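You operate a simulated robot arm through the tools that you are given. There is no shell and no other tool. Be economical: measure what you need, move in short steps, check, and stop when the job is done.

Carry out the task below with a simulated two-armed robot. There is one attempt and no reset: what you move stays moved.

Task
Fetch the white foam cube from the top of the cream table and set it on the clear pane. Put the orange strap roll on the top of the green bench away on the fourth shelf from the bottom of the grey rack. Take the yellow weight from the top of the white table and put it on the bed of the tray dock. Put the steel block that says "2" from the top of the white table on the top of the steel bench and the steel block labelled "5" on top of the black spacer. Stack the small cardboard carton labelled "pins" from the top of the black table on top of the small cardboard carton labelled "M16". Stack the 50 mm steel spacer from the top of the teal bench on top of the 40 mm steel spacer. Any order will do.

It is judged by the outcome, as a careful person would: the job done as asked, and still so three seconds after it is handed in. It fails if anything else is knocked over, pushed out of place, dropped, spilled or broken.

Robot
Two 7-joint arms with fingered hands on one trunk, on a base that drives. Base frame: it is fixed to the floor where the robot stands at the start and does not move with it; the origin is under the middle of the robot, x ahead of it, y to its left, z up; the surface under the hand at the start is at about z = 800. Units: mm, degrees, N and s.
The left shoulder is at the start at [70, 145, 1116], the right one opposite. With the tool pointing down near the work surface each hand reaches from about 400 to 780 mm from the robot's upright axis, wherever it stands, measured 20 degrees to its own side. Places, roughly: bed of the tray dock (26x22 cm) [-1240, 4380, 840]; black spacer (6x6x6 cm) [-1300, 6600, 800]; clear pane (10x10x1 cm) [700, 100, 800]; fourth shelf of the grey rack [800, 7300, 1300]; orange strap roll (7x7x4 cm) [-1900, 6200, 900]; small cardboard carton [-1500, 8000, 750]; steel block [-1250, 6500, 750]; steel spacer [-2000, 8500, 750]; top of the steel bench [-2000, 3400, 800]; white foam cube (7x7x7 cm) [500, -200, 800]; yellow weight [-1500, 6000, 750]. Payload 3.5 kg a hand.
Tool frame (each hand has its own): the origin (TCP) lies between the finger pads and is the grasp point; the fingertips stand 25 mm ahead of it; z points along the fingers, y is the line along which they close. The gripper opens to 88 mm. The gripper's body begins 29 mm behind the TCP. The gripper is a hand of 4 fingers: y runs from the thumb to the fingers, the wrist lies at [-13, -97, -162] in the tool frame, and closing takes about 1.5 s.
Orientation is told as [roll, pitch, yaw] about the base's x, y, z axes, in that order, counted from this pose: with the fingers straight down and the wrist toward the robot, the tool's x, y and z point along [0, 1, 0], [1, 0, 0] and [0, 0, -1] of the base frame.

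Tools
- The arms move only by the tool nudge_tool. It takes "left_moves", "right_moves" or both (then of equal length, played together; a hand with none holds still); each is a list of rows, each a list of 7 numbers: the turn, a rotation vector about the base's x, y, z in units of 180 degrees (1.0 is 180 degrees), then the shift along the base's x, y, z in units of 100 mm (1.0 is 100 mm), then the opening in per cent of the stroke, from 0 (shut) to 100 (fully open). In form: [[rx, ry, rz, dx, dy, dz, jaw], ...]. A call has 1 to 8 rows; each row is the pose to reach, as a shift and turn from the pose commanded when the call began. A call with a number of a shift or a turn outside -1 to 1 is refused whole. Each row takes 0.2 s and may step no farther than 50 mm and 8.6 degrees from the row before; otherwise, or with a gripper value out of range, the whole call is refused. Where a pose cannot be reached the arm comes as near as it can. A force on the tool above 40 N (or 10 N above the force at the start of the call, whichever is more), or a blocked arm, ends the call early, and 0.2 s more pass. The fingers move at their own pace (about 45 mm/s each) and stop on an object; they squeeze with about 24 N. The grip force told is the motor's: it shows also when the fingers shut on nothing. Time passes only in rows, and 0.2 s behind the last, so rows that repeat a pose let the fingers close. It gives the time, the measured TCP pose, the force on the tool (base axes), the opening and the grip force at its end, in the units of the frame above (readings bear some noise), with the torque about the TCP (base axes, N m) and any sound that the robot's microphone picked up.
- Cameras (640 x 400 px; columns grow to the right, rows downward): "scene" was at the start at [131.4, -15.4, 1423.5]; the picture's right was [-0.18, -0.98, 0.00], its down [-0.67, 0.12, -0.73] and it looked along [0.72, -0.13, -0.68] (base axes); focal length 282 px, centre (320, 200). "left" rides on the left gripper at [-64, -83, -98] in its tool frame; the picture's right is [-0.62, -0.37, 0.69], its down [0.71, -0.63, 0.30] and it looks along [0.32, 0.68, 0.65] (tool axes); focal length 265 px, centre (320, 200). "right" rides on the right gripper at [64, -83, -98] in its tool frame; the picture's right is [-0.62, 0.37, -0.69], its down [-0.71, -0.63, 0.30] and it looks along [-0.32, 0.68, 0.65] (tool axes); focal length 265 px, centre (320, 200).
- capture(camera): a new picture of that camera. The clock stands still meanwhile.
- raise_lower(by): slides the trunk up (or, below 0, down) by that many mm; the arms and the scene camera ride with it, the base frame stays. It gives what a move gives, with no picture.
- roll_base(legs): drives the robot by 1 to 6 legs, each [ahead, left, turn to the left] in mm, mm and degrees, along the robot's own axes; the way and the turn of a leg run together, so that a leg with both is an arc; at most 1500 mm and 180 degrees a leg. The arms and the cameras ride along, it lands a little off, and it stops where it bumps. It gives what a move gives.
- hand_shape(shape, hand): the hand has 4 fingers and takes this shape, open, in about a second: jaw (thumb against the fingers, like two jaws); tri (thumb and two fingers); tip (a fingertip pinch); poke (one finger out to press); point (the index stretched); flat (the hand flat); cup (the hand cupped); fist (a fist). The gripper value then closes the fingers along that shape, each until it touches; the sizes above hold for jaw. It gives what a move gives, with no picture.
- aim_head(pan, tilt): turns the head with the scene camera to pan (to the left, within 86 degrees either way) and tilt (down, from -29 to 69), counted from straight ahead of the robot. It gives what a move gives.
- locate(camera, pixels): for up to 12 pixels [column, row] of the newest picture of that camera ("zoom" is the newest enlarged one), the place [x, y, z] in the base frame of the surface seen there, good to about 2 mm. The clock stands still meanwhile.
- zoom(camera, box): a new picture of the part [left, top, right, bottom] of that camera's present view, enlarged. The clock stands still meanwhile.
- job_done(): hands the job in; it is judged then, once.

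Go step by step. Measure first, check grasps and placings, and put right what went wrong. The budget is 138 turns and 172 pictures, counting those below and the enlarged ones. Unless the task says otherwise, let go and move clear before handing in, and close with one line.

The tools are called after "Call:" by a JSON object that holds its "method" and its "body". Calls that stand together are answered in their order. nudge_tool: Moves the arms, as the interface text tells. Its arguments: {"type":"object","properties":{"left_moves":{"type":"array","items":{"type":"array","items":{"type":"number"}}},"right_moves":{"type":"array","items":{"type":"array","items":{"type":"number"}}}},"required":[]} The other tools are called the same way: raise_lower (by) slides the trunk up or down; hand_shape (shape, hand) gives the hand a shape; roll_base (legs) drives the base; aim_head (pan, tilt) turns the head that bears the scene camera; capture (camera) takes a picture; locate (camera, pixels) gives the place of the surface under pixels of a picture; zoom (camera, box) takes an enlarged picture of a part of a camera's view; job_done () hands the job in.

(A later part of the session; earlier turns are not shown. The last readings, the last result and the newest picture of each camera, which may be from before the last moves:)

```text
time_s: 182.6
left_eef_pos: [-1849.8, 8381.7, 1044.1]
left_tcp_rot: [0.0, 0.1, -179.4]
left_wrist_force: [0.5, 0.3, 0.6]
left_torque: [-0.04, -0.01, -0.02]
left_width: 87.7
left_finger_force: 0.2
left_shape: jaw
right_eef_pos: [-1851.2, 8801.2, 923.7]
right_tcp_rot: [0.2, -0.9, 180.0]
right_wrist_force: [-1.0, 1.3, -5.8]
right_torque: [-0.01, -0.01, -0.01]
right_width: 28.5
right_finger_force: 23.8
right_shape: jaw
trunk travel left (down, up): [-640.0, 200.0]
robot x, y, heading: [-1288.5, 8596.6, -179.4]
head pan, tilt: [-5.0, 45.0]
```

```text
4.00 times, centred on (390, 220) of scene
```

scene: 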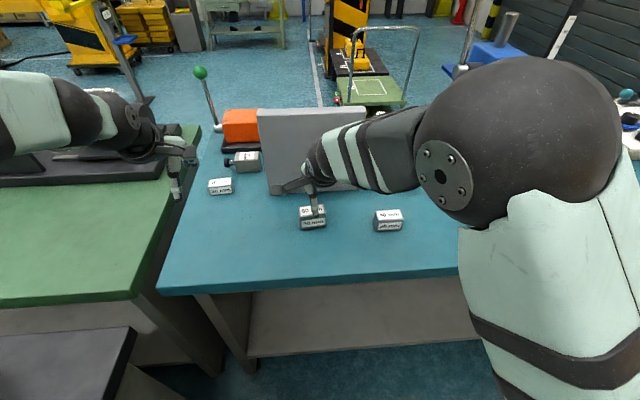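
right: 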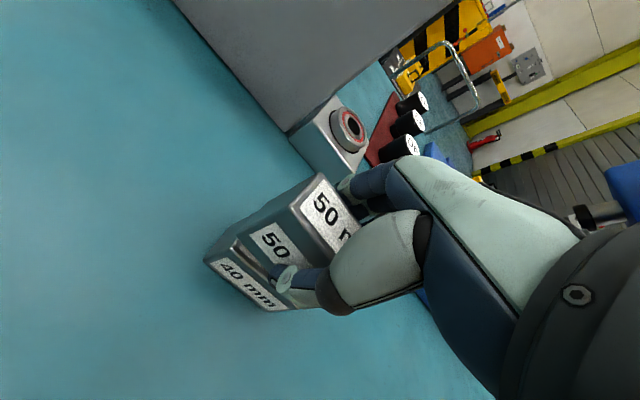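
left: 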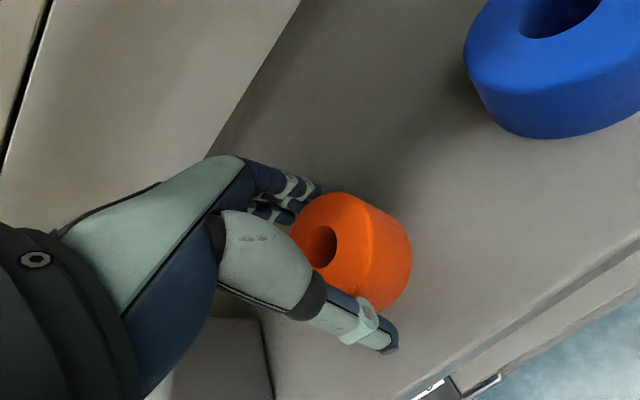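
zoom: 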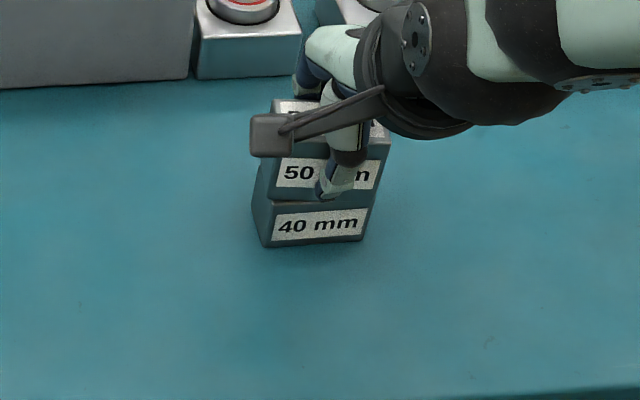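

Contact just beginning (−5.8 N). Lower 1.5 mm more, release, and rise.

Call:
{"method": "nudge_tool", "body": {"right_moves": [[0, 0, 0, 0, 0, -0.015, 0], [0, 0, 0, 0, 0, -0.015, 0], [0, 0, 0, 0, 0, -0.015, 30], [0, 0, 0, 0, 0, -0.015, 80], [0, 0, 0, 0, 0, -0.015, 100], [0, 0, 0, 0, 0, 0.2, 100], [0, 0, 0, 0, 0, 0.6, 100], [0, 0, 0, 0, 0, 1, 100]]}}

Call:
{"method": "zoom", "body": {"camera": "scene", "box": [310, 170, 470, 270]}}

Call:
{"method": "capture", "body": {"camera": "right"}}

```text
time_s: 184.4
left_eef_pos: [-1847.3, 8381.1, 1044.6]
left_tcp_rot: [0.0, -0.1, -179.4]
left_wrist_force: [-0.3, 0.3, 0.5]
left_torque: [-0.01, -0.02, 0.0]
left_width: 87.8
left_finger_force: 0.1
left_shape: jaw
right_eef_pos: [-1849.3, 8803.2, 1026.1]
right_tcp_rot: [0.1, -0.9, 179.9]
right_wrist_force: [0.3, -0.5, 0.2]
right_torque: [0.0, -0.02, 0.01]
right_width: 87.5
right_finger_force: 0.1
right_shape: jaw
trunk travel left (down, up): [-640.0, 200.0]
robot x, y, heading: [-1291.7, 8600.6, -179.6]
head pan, tilt: [-5.0, 45.0]
```

```text
4.00 times, centred on (390, 220) of scene
```

zoom: 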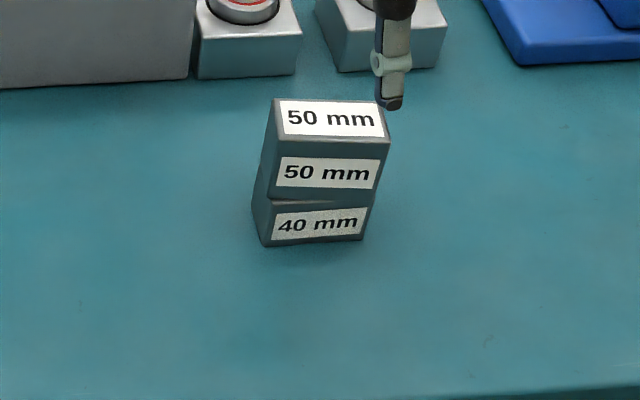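

```text
86 pictures are left
```

right: 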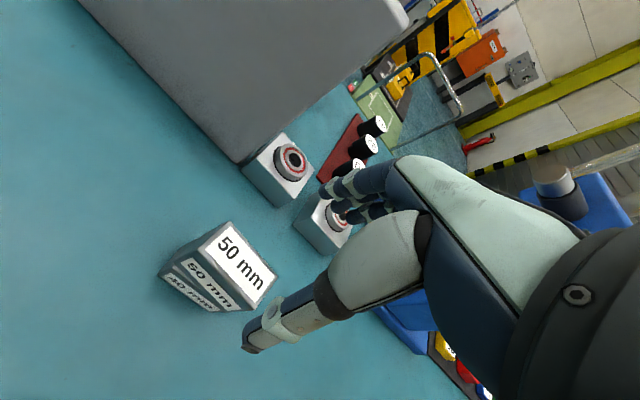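

The 50 mm spacer rests squarely on the 40 mm. Raise the trunk and turn left 90° to face the cartons from the table's end.

Call:
{"method": "raise_lower", "body": {"by": 150}}

Call:
{"method": "roll_base", "body": {"legs": [[0, 0, 89.5]]}}

Call:
{"method": "aim_head", "body": {"pan": -15, "tilt": 50}}

Call:
{"method": "capture", "body": {"camera": "scene"}}

Call:
{"method": "capture", "body": {"camera": "right"}}

```text
time_s: 186.1
left_eef_pos: [-1849.4, 8380.8, 1194.4]
left_tcp_rot: [-0.1, -0.1, -179.4]
left_wrist_force: [-0.3, 0.2, -0.1]
left_torque: [-0.02, 0.0, -0.03]
left_width: 88.1
left_finger_force: 0.0
left_shape: jaw
right_eef_pos: [-1849.4, 8803.0, 1175.0]
right_tcp_rot: [0.2, -1.0, 179.9]
right_wrist_force: [-0.3, -0.2, 0.0]
right_torque: [-0.03, 0.0, -0.04]
right_width: 87.6
right_finger_force: 0.0
right_shape: jaw
trunk travel left (down, up): [-790.0, 50.0]
robot x, y, heading: [-1293.2, 8599.6, -179.8]
head pan, tilt: [-5.0, 45.0]
```

```text
time_s: 190.3
left_eef_pos: [-1078.7, 8039.8, 1194.6]
left_tcp_rot: [0.0, -0.1, -90.1]
left_wrist_force: [0.5, 0.1, -0.2]
left_torque: [-0.02, 0.02, 0.01]
left_width: 87.8
left_finger_force: 0.0
left_shape: jaw
right_eef_pos: [-1501.1, 8046.1, 1175.7]
right_tcp_rot: [0.2, -0.9, -90.9]
right_wrist_force: [0.8, 0.8, 0.1]
right_torque: [0.01, 0.01, 0.01]
right_width: 87.6
right_finger_force: 0.1
right_shape: jaw
trunk travel left (down, up): [-790.0, 50.0]
robot x, y, heading: [-1292.7, 8595.8, -90.0]
head pan, tilt: [-5.0, 45.0]
```

```text
time_s: 191.0
left_eef_pos: [-1079.5, 8040.5, 1193.5]
left_tcp_rot: [0.0, -0.1, -90.1]
left_wrist_force: [-0.2, -0.4, 0.7]
left_torque: [0.01, 0.0, 0.0]
left_width: 88.0
left_finger_force: 0.1
left_shape: jaw
right_eef_pos: [-1500.8, 8045.0, 1175.5]
right_tcp_rot: [0.3, -1.0, -90.8]
right_wrist_force: [-0.2, -0.6, 0.6]
right_torque: [0.02, -0.01, 0.0]
right_width: 87.5
right_finger_force: 0.2
right_shape: jaw
trunk travel left (down, up): [-790.0, 50.0]
robot x, y, heading: [-1289.0, 8597.6, -90.2]
head pan, tilt: [-15.0, 50.0]
```

```text
85 pictures are left
```

scene: 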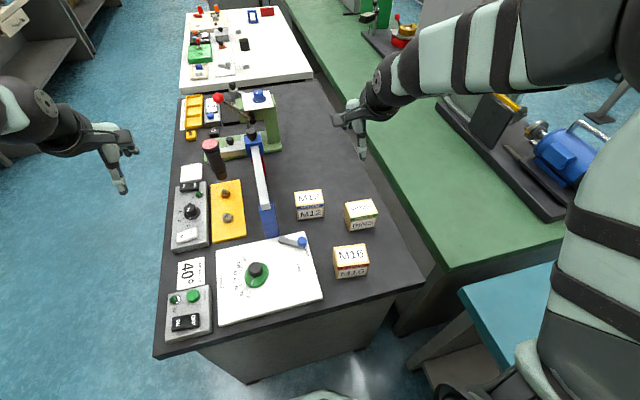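

```text
84 pictures are left
```

right: 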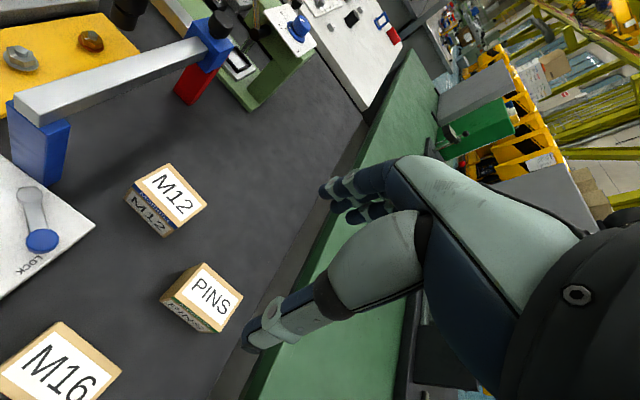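

Clear view of M16 (350,260), PINS (360,213), M12 (309,203). Zoom and measure the tops.

Call:
{"method": "zoom", "body": {"camera": "scene", "box": [280, 175, 408, 295]}}

Call:
{"method": "locate", "body": {"camera": "right", "pixels": [[204, 265], [241, 298], [214, 331], [177, 298], [208, 297], [60, 324], [119, 370], [10, 370], [172, 165], [205, 207]]}}

```text
3.33 times, centred on (344, 235) of scene
```

zoom: 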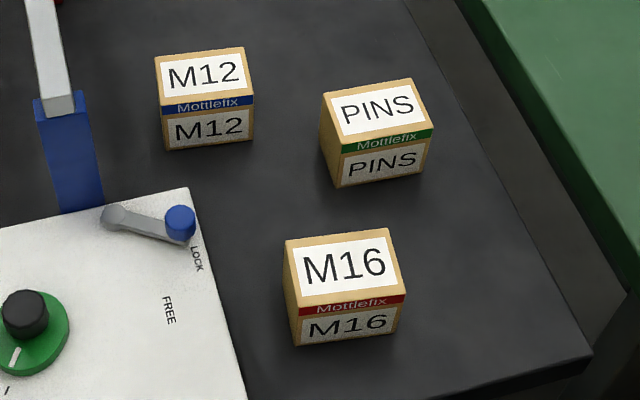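

```text
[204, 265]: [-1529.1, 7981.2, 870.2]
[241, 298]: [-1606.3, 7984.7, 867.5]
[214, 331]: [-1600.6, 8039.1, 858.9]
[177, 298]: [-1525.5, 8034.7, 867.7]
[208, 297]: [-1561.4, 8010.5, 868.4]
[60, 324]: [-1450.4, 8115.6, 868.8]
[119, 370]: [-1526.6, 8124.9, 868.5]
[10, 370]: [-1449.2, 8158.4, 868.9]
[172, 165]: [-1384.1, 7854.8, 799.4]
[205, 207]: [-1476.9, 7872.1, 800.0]
```

Call:
{"method": "locate", "body": {"camera": "zoom", "pixels": [[326, 97], [408, 82], [429, 128], [343, 142], [376, 110], [338, 184], [289, 244], [387, 232], [402, 290], [299, 303], [345, 268], [298, 342]]}}

```text
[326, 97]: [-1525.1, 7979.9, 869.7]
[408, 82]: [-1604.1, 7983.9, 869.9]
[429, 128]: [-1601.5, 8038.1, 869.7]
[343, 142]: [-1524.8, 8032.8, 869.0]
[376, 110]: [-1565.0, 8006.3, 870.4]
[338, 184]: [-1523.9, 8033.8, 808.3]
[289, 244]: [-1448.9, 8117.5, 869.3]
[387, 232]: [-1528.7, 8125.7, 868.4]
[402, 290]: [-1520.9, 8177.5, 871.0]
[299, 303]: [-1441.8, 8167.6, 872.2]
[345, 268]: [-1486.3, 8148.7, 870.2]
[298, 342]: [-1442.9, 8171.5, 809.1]
```

PINS centre (−1564,8009), ~80×55×70, yaw ≈−2.5°; M16 centre (−1485,8147), yaw ≈−6.7°. Move the right hand above PINS and lower the trunk.

Call:
{"method": "nudge_tool", "body": {"right_moves": [[0, 0, -0.009, -0.3, -0.18, 0, 100], [0, 0, -0.009, -0.63, -0.365, 0, 100], [0, 0, -0.009, -0.63, -0.365, 0, 100]]}}

Call:
{"method": "raise_lower", "body": {"by": -220}}

Call:
{"method": "capture", "body": {"camera": "right"}}

Call:
{"method": "capture", "body": {"camera": "scene"}}

```text
time_s: 191.8
left_eef_pos: [-1078.0, 8039.5, 1194.1]
left_tcp_rot: [0.0, -0.1, -90.2]
left_wrist_force: [-0.9, 0.1, -0.1]
left_torque: [0.0, 0.01, 0.01]
left_width: 88.0
left_finger_force: 0.0
left_shape: jaw
right_eef_pos: [-1564.6, 8008.6, 1176.4]
right_tcp_rot: [0.1, -1.0, -92.4]
right_wrist_force: [0.3, 0.2, -0.9]
right_torque: [-0.03, -0.01, -0.01]
right_width: 87.5
right_finger_force: 0.1
right_shape: jaw
trunk travel left (down, up): [-790.0, 50.0]
robot x, y, heading: [-1295.7, 8598.0, -90.2]
head pan, tilt: [-15.0, 50.0]
```

```text
time_s: 194.2
left_eef_pos: [-1079.6, 8039.4, 974.2]
left_tcp_rot: [0.0, -0.1, -90.1]
left_wrist_force: [-0.3, -0.1, 0.1]
left_torque: [0.02, 0.02, -0.02]
left_width: 87.9
left_finger_force: 0.0
left_shape: jaw
right_eef_pos: [-1564.4, 8008.7, 955.4]
right_tcp_rot: [0.2, -1.0, -92.5]
right_wrist_force: [0.5, -0.3, 0.6]
right_torque: [0.0, -0.05, 0.02]
right_width: 87.6
right_finger_force: 0.1
right_shape: jaw
trunk travel left (down, up): [-570.0, 270.0]
robot x, y, heading: [-1293.3, 8600.9, -90.0]
head pan, tilt: [-15.0, 50.0]
```

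```text
82 pictures are left
```

right: 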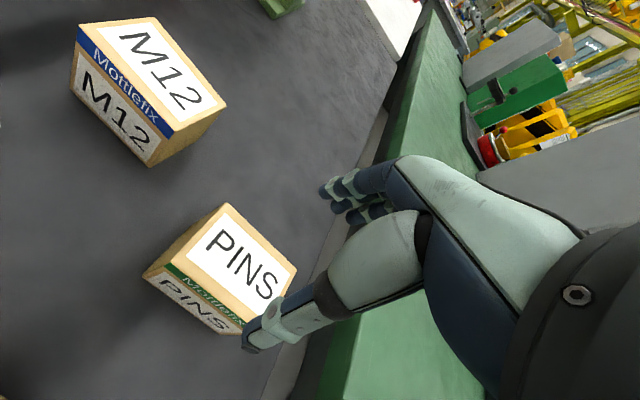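

```text
81 pictures are left
```

scene: 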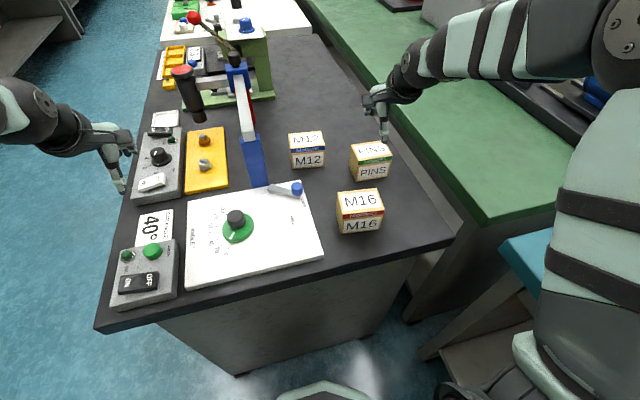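

Aligned over PINS. Descend to z≈862, close, then lift.

Call:
{"method": "nudge_tool", "body": {"right_moves": [[0, 0, 0, 0, 0, -0.4, 100], [0, 0, 0, 0, 0, -0.75, 100], [0, 0, 0, 0, 0, -0.93, 100], [0, 0, 0, 0, 0, -0.93, 100], [0, 0, 0, 0, 0, -0.93, 0], [0, 0, 0, 0, 0, -0.93, 0], [0, 0, 0, 0, 0, -0.93, 0], [0, 0, 0, 0, 0, -0.93, 0]]}}

Call:
{"method": "nudge_tool", "body": {"right_moves": [[0, 0, 0, 0, 0, 0.1, 0], [0, 0, 0, 0, 0, 0.5, 0], [0, 0, 0, 0, 0, 1, 0]]}}

Call:
{"method": "capture", "body": {"camera": "right"}}

```text
time_s: 196.0
left_eef_pos: [-1079.7, 8039.8, 973.3]
left_tcp_rot: [0.0, -0.1, -90.2]
left_wrist_force: [-0.3, 0.9, 0.0]
left_torque: [0.01, -0.02, 0.02]
left_width: 87.8
left_finger_force: 0.1
left_shape: jaw
right_eef_pos: [-1565.1, 8007.9, 862.1]
right_tcp_rot: [0.2, -0.9, -92.5]
right_wrist_force: [0.5, -0.7, 0.0]
right_torque: [-0.02, 0.02, 0.08]
right_width: 54.2
right_finger_force: 23.8
right_shape: jaw
trunk travel left (down, up): [-570.0, 270.0]
robot x, y, heading: [-1289.8, 8602.4, -90.2]
head pan, tilt: [-15.0, 50.0]
```

```text
time_s: 196.8
left_eef_pos: [-1078.8, 8040.2, 975.0]
left_tcp_rot: [0.0, -0.1, -90.1]
left_wrist_force: [-0.4, 0.3, -0.3]
left_torque: [-0.01, -0.03, 0.02]
left_width: 87.9
left_finger_force: 0.2
left_shape: jaw
right_eef_pos: [-1563.9, 8009.6, 962.7]
right_tcp_rot: [0.1, -0.9, -92.5]
right_wrist_force: [1.2, -0.8, -4.8]
right_torque: [0.03, 0.02, -0.03]
right_width: 54.0
right_finger_force: 23.9
right_shape: jaw
trunk travel left (down, up): [-570.0, 270.0]
robot x, y, heading: [-1294.1, 8599.4, -90.1]
head pan, tilt: [-15.0, 50.0]
```

```text
80 pictures are left
```

right: 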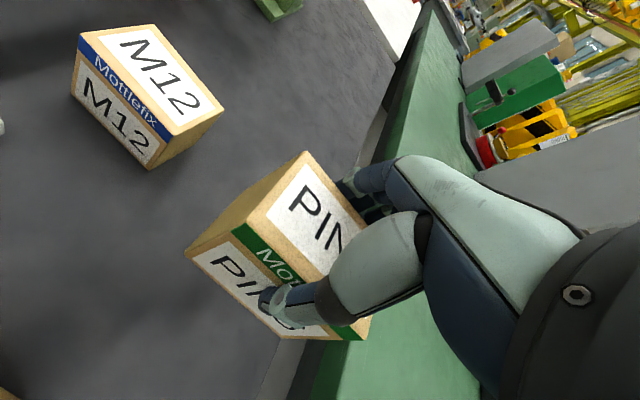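

Carton is held. Carry it over M16, turning −4°.

Call:
{"method": "nudge_tool", "body": {"right_moves": [[0, 0, -0.01, 0.25, 0.3, 0.1, 0], [0, 0, -0.023, 0.5, 0.65, 0.1, 0], [0, 0, -0.023, 0.78, 1, 0.1, 0]]}}

Call:
{"method": "nudge_tool", "body": {"right_moves": [[0, 0, 0, 0, 0.365, 0, 0], [0, 0, 0, 0, 0.365, -0.15, 0], [0, 0, 0, 0, 0.365, -0.28, 0], [0, 0, 0, 0, 0.365, -0.28, 0]]}}

Call:
{"method": "capture", "body": {"camera": "right"}}

Call:
{"method": "zoom", "body": {"camera": "scene", "box": [280, 130, 440, 250]}}

```text
time_s: 197.6
left_eef_pos: [-1079.9, 8041.3, 975.7]
left_tcp_rot: [0.1, -0.2, -90.1]
left_wrist_force: [-0.7, 0.2, 0.5]
left_torque: [0.01, -0.04, 0.03]
left_width: 87.8
left_finger_force: 0.1
left_shape: jaw
right_eef_pos: [-1489.2, 8105.8, 968.5]
right_tcp_rot: [0.4, -0.7, -96.7]
right_wrist_force: [-0.1, 1.2, -4.7]
right_torque: [-0.01, 0.0, 0.02]
right_width: 54.0
right_finger_force: 23.9
right_shape: jaw
right hand out of reach, approached as far as the arm can: row 3
trunk travel left (down, up): [-570.0, 270.0]
robot x, y, heading: [-1290.7, 8600.2, -90.2]
head pan, tilt: [-15.0, 50.0]
```

```text
time_s: 198.6
left_eef_pos: [-1079.8, 8038.1, 974.5]
left_tcp_rot: [0.2, -0.2, -90.1]
left_wrist_force: [-0.1, -0.2, -0.6]
left_torque: [0.0, -0.01, 0.01]
left_width: 88.0
left_finger_force: 0.1
left_shape: jaw
right_eef_pos: [-1487.4, 8144.6, 942.9]
right_tcp_rot: [0.2, -0.9, -96.7]
right_wrist_force: [0.0, 0.2, -3.9]
right_torque: [0.03, 0.0, 0.0]
right_width: 54.2
right_finger_force: 24.5
right_shape: jaw
trunk travel left (down, up): [-570.0, 270.0]
robot x, y, heading: [-1292.1, 8599.1, -90.3]
head pan, tilt: [-15.0, 50.0]
```

```text
79 pictures are left
```

right: 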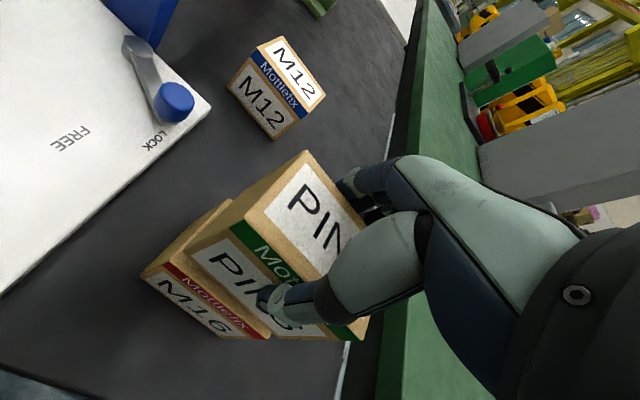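

```text
3.33 times, centred on (360, 190) of scene
```

zoom: 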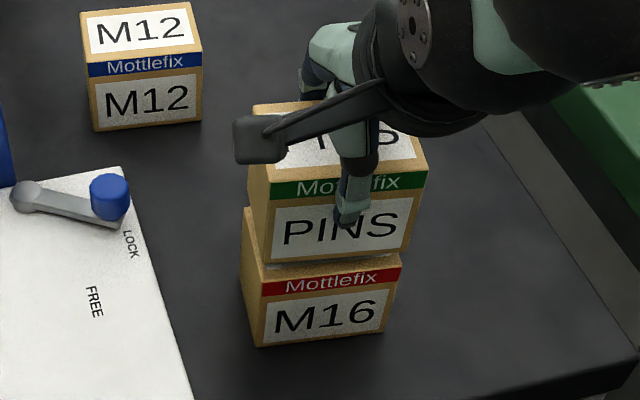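

Call:
{"method": "locate", "body": {"camera": "zoom", "pixels": [[272, 255], [405, 240], [258, 170], [262, 290], [398, 275], [258, 340], [384, 325], [245, 215]]}}

Call:
{"method": "locate", "body": {"camera": "right", "pixels": [[192, 255], [198, 268], [162, 268], [146, 278], [232, 335], [305, 155], [230, 232]]}}

```text
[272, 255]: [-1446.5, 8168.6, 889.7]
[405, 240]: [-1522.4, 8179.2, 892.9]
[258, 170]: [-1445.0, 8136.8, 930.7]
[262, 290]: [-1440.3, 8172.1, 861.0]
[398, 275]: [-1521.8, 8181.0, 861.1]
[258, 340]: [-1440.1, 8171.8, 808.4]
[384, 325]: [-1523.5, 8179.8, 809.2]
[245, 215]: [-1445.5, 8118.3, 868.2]
```

```text
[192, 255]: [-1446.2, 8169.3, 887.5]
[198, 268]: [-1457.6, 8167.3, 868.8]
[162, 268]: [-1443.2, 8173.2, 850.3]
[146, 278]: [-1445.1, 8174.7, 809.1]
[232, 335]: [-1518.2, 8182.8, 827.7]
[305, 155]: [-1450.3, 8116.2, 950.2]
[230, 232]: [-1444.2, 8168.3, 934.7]
```

Within ~3 mm; nudge +2,+3 and lower 11 mm to contact.

Call:
{"method": "nudge_tool", "body": {"right_moves": [[0, 0, 0, 0.02, 0.03, 0, 0], [0, 0, 0, 0.02, 0.03, -0.06, 0], [0, 0, 0, 0.02, 0.03, -0.1, 0], [0, 0, 0, 0.02, 0.03, -0.115, 0], [0, 0, 0, 0.02, 0.03, -0.115, 0]]}}

```text
time_s: 199.8
left_eef_pos: [-1079.3, 8039.6, 973.6]
left_tcp_rot: [0.1, -0.1, -90.1]
left_wrist_force: [0.3, 0.8, -0.4]
left_torque: [0.0, -0.02, -0.02]
left_width: 87.9
left_finger_force: 0.1
left_shape: jaw
right_eef_pos: [-1483.8, 8147.8, 932.6]
right_tcp_rot: [0.1, -0.9, -96.6]
right_wrist_force: [0.6, 0.1, -2.8]
right_torque: [0.05, -0.03, -0.02]
right_width: 54.1
right_finger_force: 24.8
right_shape: jaw
trunk travel left (down, up): [-570.0, 270.0]
robot x, y, heading: [-1290.4, 8600.9, -90.1]
head pan, tilt: [-15.0, 50.0]
```

Contact is starting (−2.8 N of −4.5). Settle 1.5 mm, release and rise.

Call:
{"method": "nudge_tool", "body": {"right_moves": [[0, 0, 0, 0, 0, -0.015, 0], [0, 0, 0, 0, 0, -0.015, 0], [0, 0, 0, 0, 0, -0.015, 20], [0, 0, 0, 0, 0, -0.015, 70], [0, 0, 0, 0, 0, -0.015, 100], [0, 0, 0, 0, 0, 0.2, 100], [0, 0, 0, 0, 0, 0.6, 100], [0, 0, 0, 0, 0, 1, 100]]}}

Call:
{"method": "zoom", "body": {"camera": "scene", "box": [280, 130, 440, 250]}}

Call:
{"method": "capture", "body": {"camera": "right"}}

```text
time_s: 201.6
left_eef_pos: [-1079.0, 8040.4, 975.3]
left_tcp_rot: [0.0, -0.1, -90.1]
left_wrist_force: [0.6, 0.4, -0.6]
left_torque: [-0.05, -0.04, -0.01]
left_width: 87.8
left_finger_force: 0.1
left_shape: jaw
right_eef_pos: [-1483.6, 8148.5, 1033.1]
right_tcp_rot: [0.1, -1.0, -96.6]
right_wrist_force: [0.2, -0.1, 0.0]
right_torque: [-0.05, -0.01, 0.03]
right_width: 87.8
right_finger_force: 0.1
right_shape: jaw
trunk travel left (down, up): [-570.0, 270.0]
robot x, y, heading: [-1291.9, 8599.6, -90.3]
head pan, tilt: [-15.0, 50.0]
```

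```text
3.33 times, centred on (360, 190) of scene
```

zoom: 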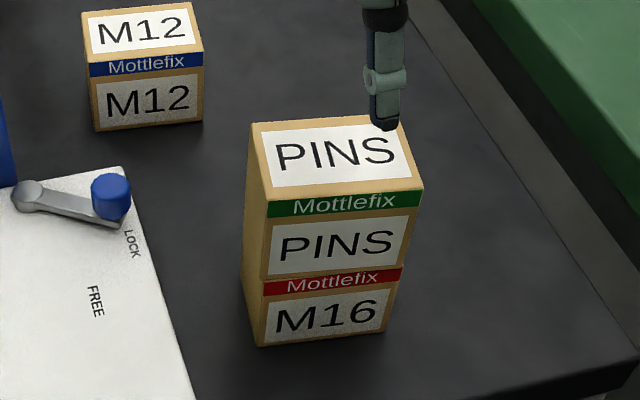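

```text
76 pictures are left
```

right: 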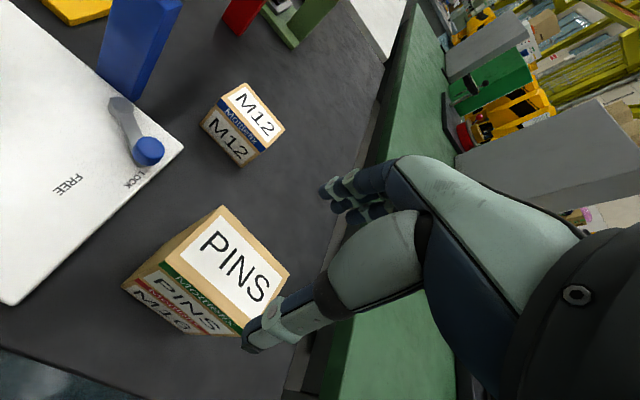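

PINS is squarely on M16. Raise, leave via the aisle and go to the white table's aisle side.

Call:
{"method": "raise_lower", "body": {"by": 120}}

Call:
{"method": "roll_base", "body": {"legs": [[0, 900, 0], [1000, 0, 0], [1050, 0, 0], [0, 0, -90]]}}

Call:
{"method": "aim_head", "body": {"pan": 0, "tilt": 40}}

Call:
{"method": "capture", "body": {"camera": "scene"}}

```text
time_s: 203.1
left_eef_pos: [-1078.6, 8039.1, 1094.2]
left_tcp_rot: [0.0, -0.1, -90.0]
left_wrist_force: [-0.7, 0.0, -0.1]
left_torque: [-0.01, 0.01, 0.05]
left_width: 88.1
left_finger_force: 0.0
left_shape: jaw
right_eef_pos: [-1484.2, 8147.7, 1152.9]
right_tcp_rot: [0.2, -0.9, -96.7]
right_wrist_force: [0.1, -0.2, -1.2]
right_torque: [0.01, 0.02, -0.03]
right_width: 87.6
right_finger_force: 0.1
right_shape: jaw
trunk travel left (down, up): [-690.0, 150.0]
robot x, y, heading: [-1290.1, 8596.8, -90.1]
head pan, tilt: [-15.0, 50.0]
```

```text
time_s: 221.5
left_eef_pos: [-936.1, 6320.7, 1094.3]
left_tcp_rot: [-0.1, 0.0, -179.4]
left_wrist_force: [-0.4, 0.1, 0.3]
left_torque: [-0.01, -0.02, 0.04]
left_width: 88.0
left_finger_force: 0.0
left_shape: jaw
right_eef_pos: [-832.4, 6728.6, 1153.5]
right_tcp_rot: [0.2, -1.0, 174.0]
right_wrist_force: [-0.5, 0.4, -0.1]
right_torque: [0.01, 0.02, 0.04]
right_width: 87.9
right_finger_force: 0.0
right_shape: jaw
trunk travel left (down, up): [-690.0, 150.0]
robot x, y, heading: [-376.2, 6541.4, -179.4]
head pan, tilt: [-15.0, 50.0]
```

```text
time_s: 222.2
left_eef_pos: [-935.6, 6321.7, 1094.1]
left_tcp_rot: [0.1, -0.1, -179.6]
left_wrist_force: [0.2, -0.7, -0.5]
left_torque: [0.02, 0.0, 0.01]
left_width: 87.9
left_finger_force: 0.0
left_shape: jaw
right_eef_pos: [-831.4, 6727.2, 1153.1]
right_tcp_rot: [0.3, -1.0, 174.0]
right_wrist_force: [-0.6, -0.6, 0.5]
right_torque: [-0.01, 0.02, 0.0]
right_width: 87.6
right_finger_force: 0.1
right_shape: jaw
trunk travel left (down, up): [-690.0, 150.0]
robot x, y, heading: [-378.0, 6542.1, -179.3]
head pan, tilt: [0.0, 40.0]
```

```text
75 pictures are left
```

scene: 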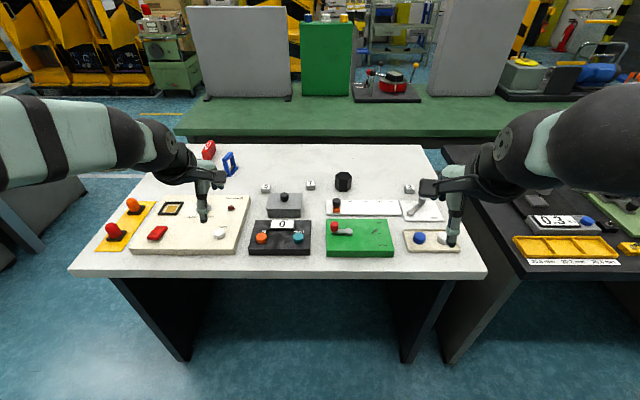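

Blocks at (265,188), (310,184), (408,188), black spacer (343,182). Move forward 285 mm and zoom.

Call:
{"method": "roll_base", "body": {"legs": [[290, 0, 0]]}}

Call:
{"method": "capture", "body": {"camera": "scene"}}

```text
time_s: 224.2
left_eef_pos: [-1223.2, 6322.4, 1095.0]
left_tcp_rot: [0.0, -0.2, -179.6]
left_wrist_force: [-0.2, -0.6, 0.6]
left_torque: [0.0, -0.03, 0.01]
left_width: 87.7
left_finger_force: 0.1
left_shape: jaw
right_eef_pos: [-1119.5, 6727.2, 1153.3]
right_tcp_rot: [0.3, -1.0, 174.0]
right_wrist_force: [0.2, -0.5, -0.3]
right_torque: [0.03, 0.01, -0.03]
right_width: 87.7
right_finger_force: 0.1
right_shape: jaw
trunk travel left (down, up): [-690.0, 150.0]
robot x, y, heading: [-664.8, 6537.3, -179.4]
head pan, tilt: [0.0, 40.0]
```

```text
74 pictures are left
```

scene: 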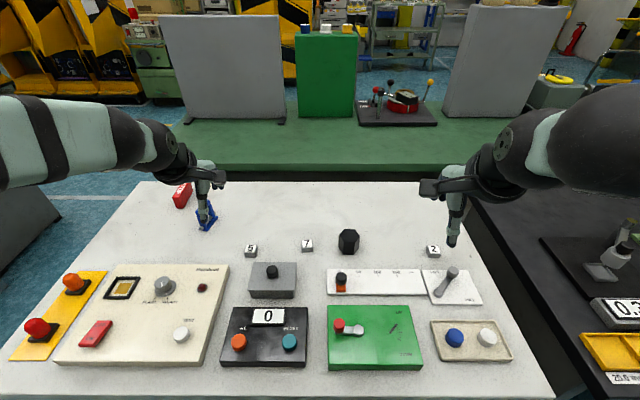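

Call:
{"method": "zoom", "body": {"camera": "scene", "box": [230, 220, 374, 265]}}

Call:
{"method": "locate", "body": {"camera": "scene", "pixels": [[250, 246], [251, 253], [306, 242], [433, 248], [433, 254], [348, 233], [348, 247], [272, 267], [205, 215]]}}

Call:
{"method": "zoom", "body": {"camera": "scene", "box": [400, 230, 464, 270]}}

```text
4.44 times, centred on (302, 242) of scene
```

zoom: 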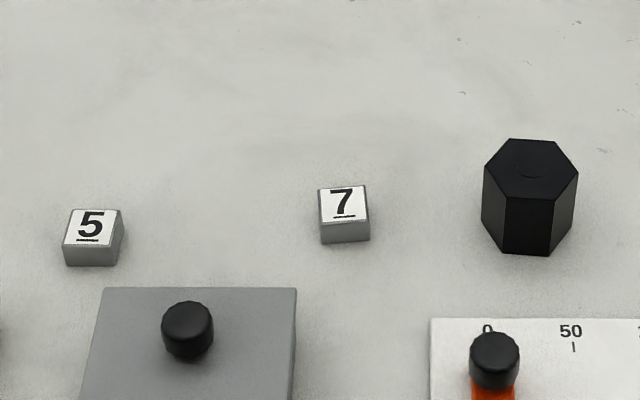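

```text
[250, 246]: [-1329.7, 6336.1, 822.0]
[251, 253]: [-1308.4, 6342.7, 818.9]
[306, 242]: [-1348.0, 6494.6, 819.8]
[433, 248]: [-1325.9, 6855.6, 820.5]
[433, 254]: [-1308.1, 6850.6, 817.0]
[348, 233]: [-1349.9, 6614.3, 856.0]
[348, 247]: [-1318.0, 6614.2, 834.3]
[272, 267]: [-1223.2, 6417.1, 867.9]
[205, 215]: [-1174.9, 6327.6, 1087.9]
```

```text
10.00 times, centred on (432, 250) of scene
```

zoom: 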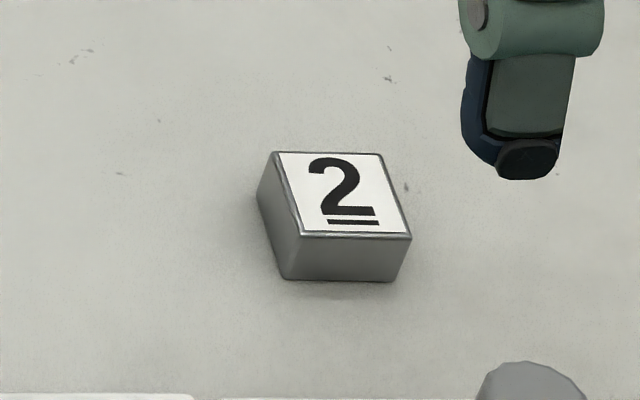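

Blocks are ~35×35×20 mm, top ≈821. Get "2" corners now and "5" corners via another zoom.

Call:
{"method": "locate", "body": {"camera": "zoom", "pixels": [[276, 157], [377, 159], [404, 232], [304, 231], [340, 195]]}}

Call:
{"method": "zoom", "body": {"camera": "scene", "box": [219, 230, 283, 270]}}

Call:
{"method": "locate", "body": {"camera": "zoom", "pixels": [[270, 150], [370, 145], [290, 200], [310, 170], [320, 190]]}}

```text
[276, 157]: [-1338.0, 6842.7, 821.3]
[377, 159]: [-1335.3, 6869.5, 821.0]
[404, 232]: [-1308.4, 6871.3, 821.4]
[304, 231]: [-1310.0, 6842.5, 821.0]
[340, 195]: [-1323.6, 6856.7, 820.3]
```

```text
10.00 times, centred on (251, 250) of scene
```

zoom: 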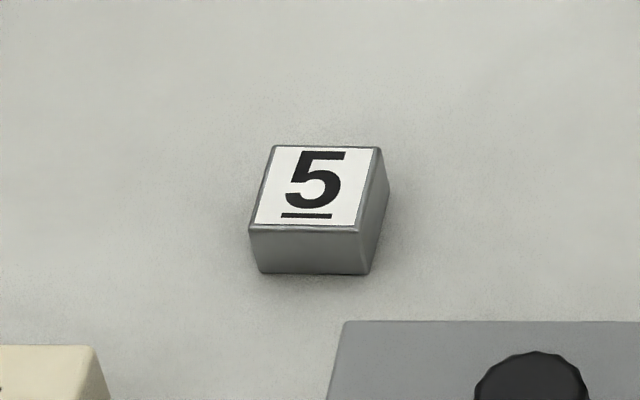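

```text
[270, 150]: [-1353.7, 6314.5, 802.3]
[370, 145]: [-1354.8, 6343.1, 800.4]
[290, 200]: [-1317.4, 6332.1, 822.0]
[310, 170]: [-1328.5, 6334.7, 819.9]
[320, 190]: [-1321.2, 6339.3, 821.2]
```

Call:
{"method": "locate", "body": {"camera": "zoom", "pixels": [[277, 151], [376, 152], [355, 226], [254, 224], [315, 188]]}}

Call:
{"method": "nudge_tool", "body": {"left_moves": [[0, 0, 0, -0.25, 0.04, 0, 100], [0, 0, 0, -0.5, 0.08, 0, 100], [0, 0, 0, -0.75, 0.13, 0, 100], [0, 0, 0, -1, 0.16, 0, 100]], "right_moves": [[0, 0, 0.008, -0.25, 0.16, 0, 100], [0, 0, 0.016, -0.5, 0.32, 0, 100], [0, 0, 0.025, -0.75, 0.48, 0, 100], [0, 0, 0.025, -1, 0.65, 0, 100]]}}

Call:
{"method": "nudge_tool", "body": {"right_moves": [[0, 0, 0, -0.25, 0.16, 0, 100], [0, 0, 0, -0.5, 0.32, 0, 100], [0, 0, 0, -0.75, 0.48, 0, 100], [0, 0, 0, -1, 0.64, 0, 100]]}}

Call:
{"method": "raise_lower", "body": {"by": -160}}

Call:
{"method": "capture", "body": {"camera": "left"}}

Call:
{"method": "capture", "body": {"camera": "right"}}

```text
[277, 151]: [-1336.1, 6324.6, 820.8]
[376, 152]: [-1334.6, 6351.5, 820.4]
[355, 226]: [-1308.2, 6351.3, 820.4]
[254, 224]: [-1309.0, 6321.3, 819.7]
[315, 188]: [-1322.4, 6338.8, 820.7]
```

```text
time_s: 225.2
left_eef_pos: [-1328.2, 6336.9, 1092.2]
left_tcp_rot: [0.1, 0.0, -179.8]
left_wrist_force: [0.1, 0.6, 0.2]
left_torque: [-0.01, -0.02, -0.03]
left_width: 87.9
left_finger_force: 0.1
left_shape: jaw
right_eef_pos: [-1221.9, 6791.7, 1151.7]
right_tcp_rot: [0.3, -0.8, 178.4]
right_wrist_force: [-1.2, 0.5, 0.3]
right_torque: [-0.01, 0.0, 0.04]
right_width: 87.8
right_finger_force: 0.1
right_shape: jaw
trunk travel left (down, up): [-690.0, 150.0]
robot x, y, heading: [-662.5, 6537.9, -179.6]
head pan, tilt: [0.0, 40.0]
```

```text
time_s: 226.2
left_eef_pos: [-1326.4, 6337.2, 1093.9]
left_tcp_rot: [0.2, -0.1, -179.7]
left_wrist_force: [-0.3, 0.7, 0.1]
left_torque: [-0.01, -0.01, 0.04]
left_width: 87.5
left_finger_force: 0.1
left_shape: jaw
right_eef_pos: [-1323.6, 6856.7, 1152.8]
right_tcp_rot: [0.3, -0.9, 178.4]
right_wrist_force: [-0.3, 0.1, -0.1]
right_torque: [0.0, -0.01, 0.02]
right_width: 87.8
right_finger_force: 0.1
right_shape: jaw
trunk travel left (down, up): [-690.0, 150.0]
robot x, y, heading: [-662.8, 6533.7, -179.6]
head pan, tilt: [0.0, 40.0]
```

```text
time_s: 228.1
left_eef_pos: [-1325.1, 6337.8, 935.6]
left_tcp_rot: [0.0, -0.1, -179.7]
left_wrist_force: [-0.5, 1.0, -0.1]
left_torque: [0.02, -0.02, 0.05]
left_width: 88.2
left_finger_force: 0.1
left_shape: jaw
right_eef_pos: [-1321.0, 6856.4, 994.1]
right_tcp_rot: [0.3, -1.0, 178.4]
right_wrist_force: [0.5, -0.4, -0.1]
right_torque: [-0.02, 0.01, 0.04]
right_width: 87.7
right_finger_force: 0.1
right_shape: jaw
trunk travel left (down, up): [-530.0, 310.0]
robot x, y, heading: [-664.8, 6539.5, -179.7]
head pan, tilt: [0.0, 40.0]
```

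```text
70 pictures are left
```

left: 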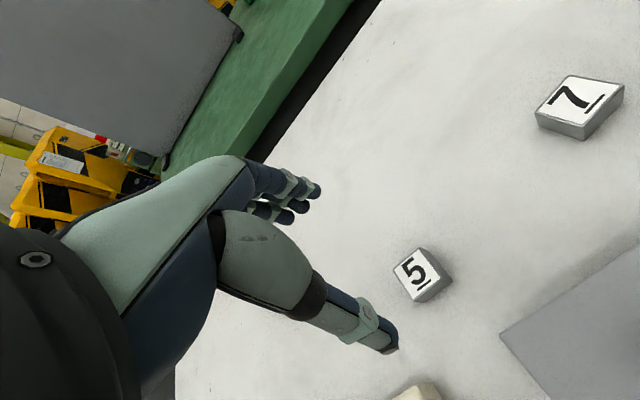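

```text
69 pictures are left
```

right: 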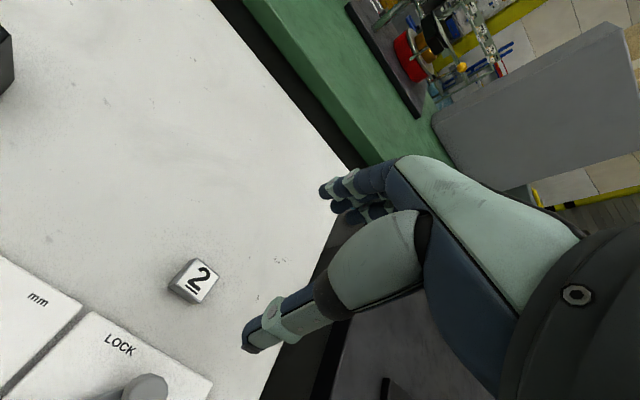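

Check neighbours: grey device edge near "5" and the LOCK plate near "2".

Call:
{"method": "locate", "body": {"camera": "left", "pixels": [[503, 333], [425, 385], [420, 247], [447, 277], [420, 298], [396, 270], [420, 270]]}}

Call:
{"method": "locate", "body": {"camera": "right", "pixels": [[95, 314], [150, 345], [190, 260], [218, 275], [200, 303], [172, 287], [200, 280], [205, 380]]}}

```text
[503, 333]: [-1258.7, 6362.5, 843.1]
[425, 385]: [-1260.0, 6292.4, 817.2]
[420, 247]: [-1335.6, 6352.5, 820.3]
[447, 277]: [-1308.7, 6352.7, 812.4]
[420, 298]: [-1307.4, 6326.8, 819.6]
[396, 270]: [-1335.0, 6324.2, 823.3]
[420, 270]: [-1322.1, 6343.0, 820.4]
```

```text
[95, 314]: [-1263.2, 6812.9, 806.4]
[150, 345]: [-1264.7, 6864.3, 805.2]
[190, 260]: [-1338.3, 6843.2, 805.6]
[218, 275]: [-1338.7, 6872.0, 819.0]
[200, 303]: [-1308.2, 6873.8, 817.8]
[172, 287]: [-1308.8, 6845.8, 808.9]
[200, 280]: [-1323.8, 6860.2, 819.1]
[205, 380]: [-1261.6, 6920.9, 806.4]
```

Targets: "5" (−1322,6338), "2" (−1323.5,6857); neighbours 60 mm away, so I use a 65 % opening. Descend in two steps and close.

Call:
{"method": "nudge_tool", "body": {"left_moves": [[0, 0, 0, 0.03, 0.01, -0.15, 65], [0, 0, 0, 0.03, 0.01, -0.3, 65], [0, 0, 0, 0.03, 0.01, -0.45, 65], [0, 0, 0, 0.03, 0.01, -0.6, 65]], "right_moves": [[0, 0, 0, -0.02, 0.01, -0.25, 65], [0, 0, 0, -0.02, 0.01, -0.5, 65], [0, 0, 0, -0.02, 0.01, -0.75, 65], [0, 0, 0, -0.02, 0.01, -1, 65]]}}

Call:
{"method": "capture", "body": {"camera": "left"}}

Call:
{"method": "capture", "body": {"camera": "right"}}

```text
time_s: 229.1
left_eef_pos: [-1323.4, 6338.3, 874.3]
left_tcp_rot: [0.1, 0.1, -179.8]
left_wrist_force: [0.1, -0.2, -0.2]
left_torque: [0.01, -0.01, 0.02]
left_width: 57.5
left_finger_force: 0.2
left_shape: jaw
right_eef_pos: [-1322.7, 6856.9, 891.5]
right_tcp_rot: [0.2, -0.8, 178.4]
right_wrist_force: [-0.1, 0.3, 0.7]
right_torque: [-0.03, -0.01, 0.01]
right_width: 57.7
right_finger_force: 0.1
right_shape: jaw
trunk travel left (down, up): [-530.0, 310.0]
robot x, y, heading: [-665.8, 6534.9, -179.8]
head pan, tilt: [0.0, 40.0]
```

```text
68 pictures are left
```

left: 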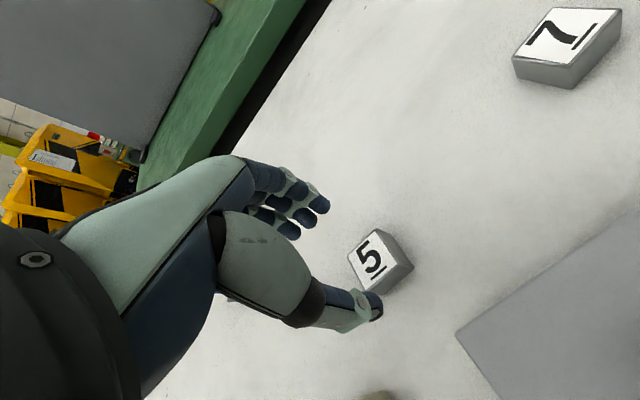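

```text
67 pictures are left
```

right: 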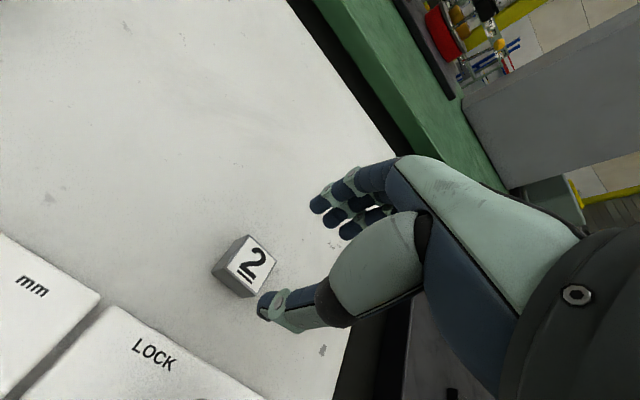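

Aligned. Final descent and close.

Call:
{"method": "nudge_tool", "body": {"left_moves": [[0, 0, 0, 0.01, 0, -0.2, 65], [0, 0, 0, 0.01, 0, -0.38, 65], [0, 0, 0, 0.01, 0, -0.45, 65], [0, 0, 0, 0.01, 0, -0.45, 0], [0, 0, 0, 0.01, 0, -0.45, 0], [0, 0, 0, 0.01, 0, -0.45, 0], [0, 0, 0, 0.01, 0, -0.45, 0], [0, 0, 0, 0.01, 0, -0.45, 0]], "right_moves": [[0, 0, 0, 0, 0, -0.25, 65], [0, 0, 0, 0, 0, -0.5, 65], [0, 0, 0, 0, 0, -0.62, 65], [0, 0, 0, 0, 0, -0.62, 0], [0, 0, 0, 0, 0, -0.62, 0], [0, 0, 0, 0, 0, -0.62, 0], [0, 0, 0, 0, 0, -0.62, 0], [0, 0, 0, 0, 0, -0.62, 0]]}}

Call:
{"method": "capture", "body": {"camera": "left"}}

Call:
{"method": "capture", "body": {"camera": "right"}}

```text
time_s: 230.9
left_eef_pos: [-1320.8, 6337.9, 829.3]
left_tcp_rot: [0.0, -0.2, -179.7]
left_wrist_force: [0.3, -0.8, -0.2]
left_torque: [0.01, -0.01, 0.0]
left_width: 27.0
left_finger_force: 23.7
left_shape: jaw
right_eef_pos: [-1322.5, 6856.8, 830.8]
right_tcp_rot: [0.1, -0.8, 178.5]
right_wrist_force: [-0.2, 0.8, -0.9]
right_torque: [0.01, 0.03, 0.01]
right_width: 27.1
right_finger_force: 23.3
right_shape: jaw
trunk travel left (down, up): [-530.0, 310.0]
robot x, y, heading: [-663.3, 6535.8, -179.9]
head pan, tilt: [0.0, 40.0]
```

```text
66 pictures are left
```

left: 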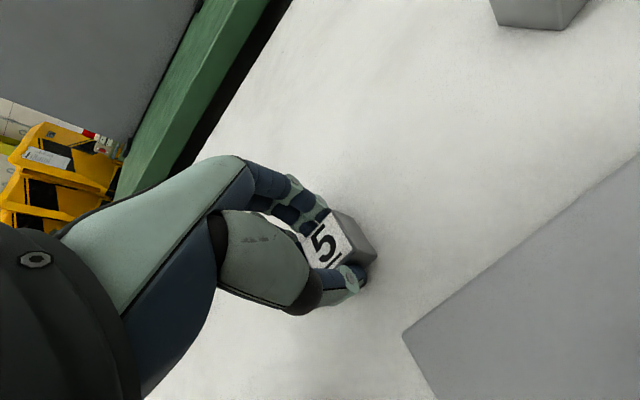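

```text
65 pictures are left
```

right: 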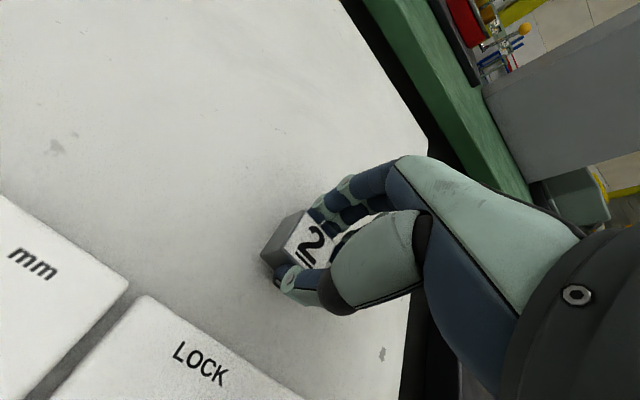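

Both gripped (27 mm). Lift with the trunk and verify.

Call:
{"method": "raise_lower", "body": {"by": 200}}

Call:
{"method": "capture", "body": {"camera": "scene"}}

Call:
{"method": "zoom", "body": {"camera": "scene", "box": [310, 200, 390, 250]}}

```text
time_s: 233.1
left_eef_pos: [-1321.0, 6336.8, 1027.9]
left_tcp_rot: [-0.1, 0.0, -179.7]
left_wrist_force: [-1.2, 0.4, -1.5]
left_torque: [-0.02, 0.01, 0.02]
left_width: 27.1
left_finger_force: 24.1
left_shape: jaw
right_eef_pos: [-1323.2, 6858.1, 1030.7]
right_tcp_rot: [0.2, -0.9, 178.4]
right_wrist_force: [0.0, -0.4, -1.5]
right_torque: [0.02, 0.0, -0.01]
right_width: 27.2
right_finger_force: 24.3
right_shape: jaw
trunk travel left (down, up): [-730.0, 110.0]
robot x, y, heading: [-667.2, 6539.7, -179.7]
head pan, tilt: [0.0, 40.0]
```

```text
64 pictures are left
```

scene: 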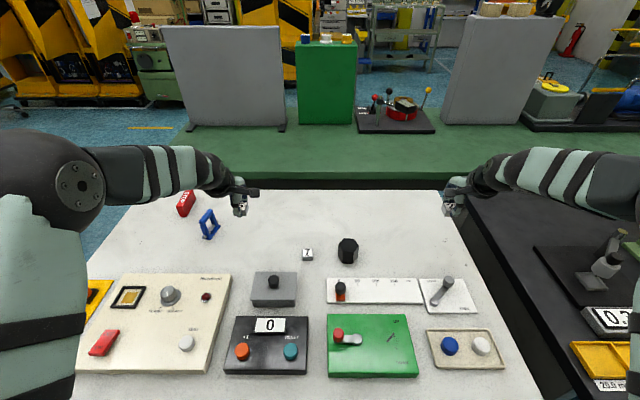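

```text
8.00 times, centred on (350, 225) of scene
```

zoom: 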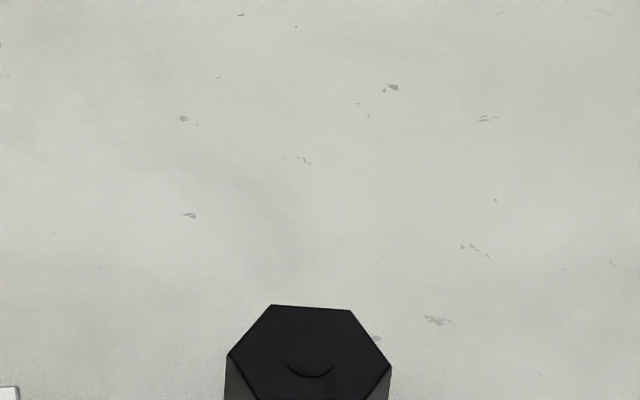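

Both lifted. Zoom on the black spacer's top to measure it.

Call:
{"method": "zoom", "body": {"camera": "scene", "box": [316, 230, 380, 270]}}

Call:
{"method": "locate", "body": {"camera": "scene", "pixels": [[344, 239], [353, 240], [358, 246], [353, 253], [344, 252], [339, 245], [348, 246]]}}

```text
10.00 times, centred on (348, 250) of scene
```

zoom: 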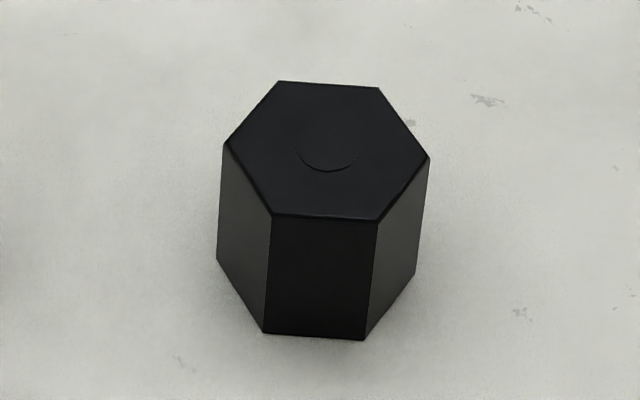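

```text
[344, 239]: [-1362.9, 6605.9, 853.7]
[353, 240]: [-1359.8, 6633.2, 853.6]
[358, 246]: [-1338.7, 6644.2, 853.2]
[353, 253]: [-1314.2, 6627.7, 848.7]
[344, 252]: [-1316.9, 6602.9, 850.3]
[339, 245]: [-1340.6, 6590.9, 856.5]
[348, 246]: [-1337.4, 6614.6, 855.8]
```

Spacer top centre (−1339,6617), z≈855. Sidestep the base 279 mm to bring "5" above it.

Call:
{"method": "roll_base", "body": {"legs": [[18, -279, 0]]}}

Call:
{"method": "capture", "body": {"camera": "left"}}

Call:
{"method": "capture", "body": {"camera": "scene"}}

```text
time_s: 235.0
left_eef_pos: [-1342.3, 6614.4, 1029.1]
left_tcp_rot: [0.0, -0.2, -179.7]
left_wrist_force: [-0.2, -1.2, -1.9]
left_torque: [0.01, -0.01, -0.02]
left_width: 27.2
left_finger_force: 24.4
left_shape: jaw
right_eef_pos: [-1344.8, 7134.0, 1032.2]
right_tcp_rot: [0.1, -0.9, 178.4]
right_wrist_force: [-0.1, -0.4, -2.3]
right_torque: [0.0, 0.03, -0.03]
right_width: 27.1
right_finger_force: 24.3
right_shape: jaw
trunk travel left (down, up): [-730.0, 110.0]
robot x, y, heading: [-684.9, 6815.9, -179.7]
head pan, tilt: [0.0, 40.0]
```

```text
61 pictures are left
```

left: 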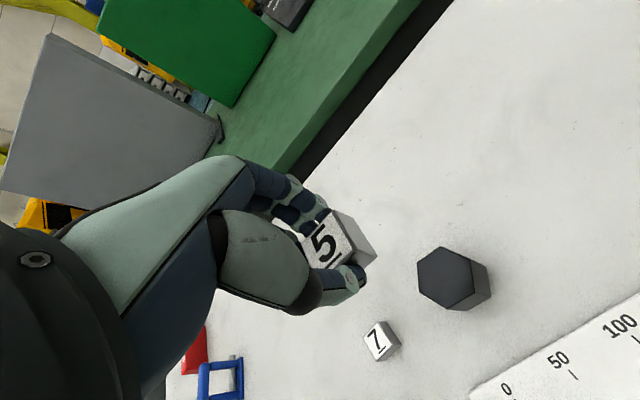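

```text
60 pictures are left
```

scene: 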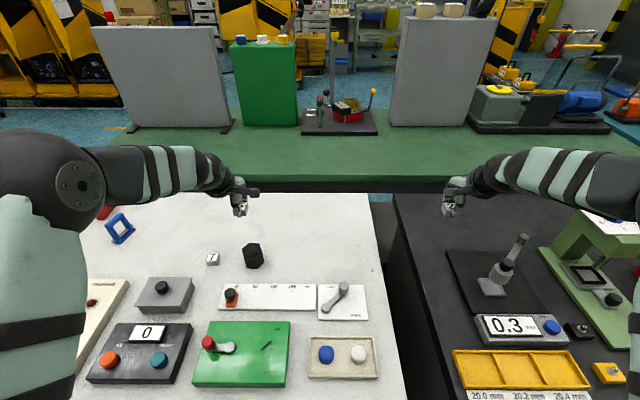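

Re-measure the spacer top from the left camera.

Call:
{"method": "locate", "body": {"camera": "left", "pixels": [[420, 261], [441, 250], [470, 264], [473, 288], [450, 301], [422, 286], [446, 275]]}}

```text
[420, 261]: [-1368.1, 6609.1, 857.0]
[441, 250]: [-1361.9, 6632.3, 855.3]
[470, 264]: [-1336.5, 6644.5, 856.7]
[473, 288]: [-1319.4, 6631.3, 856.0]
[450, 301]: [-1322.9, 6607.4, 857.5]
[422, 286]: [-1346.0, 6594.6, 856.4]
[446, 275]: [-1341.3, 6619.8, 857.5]
```

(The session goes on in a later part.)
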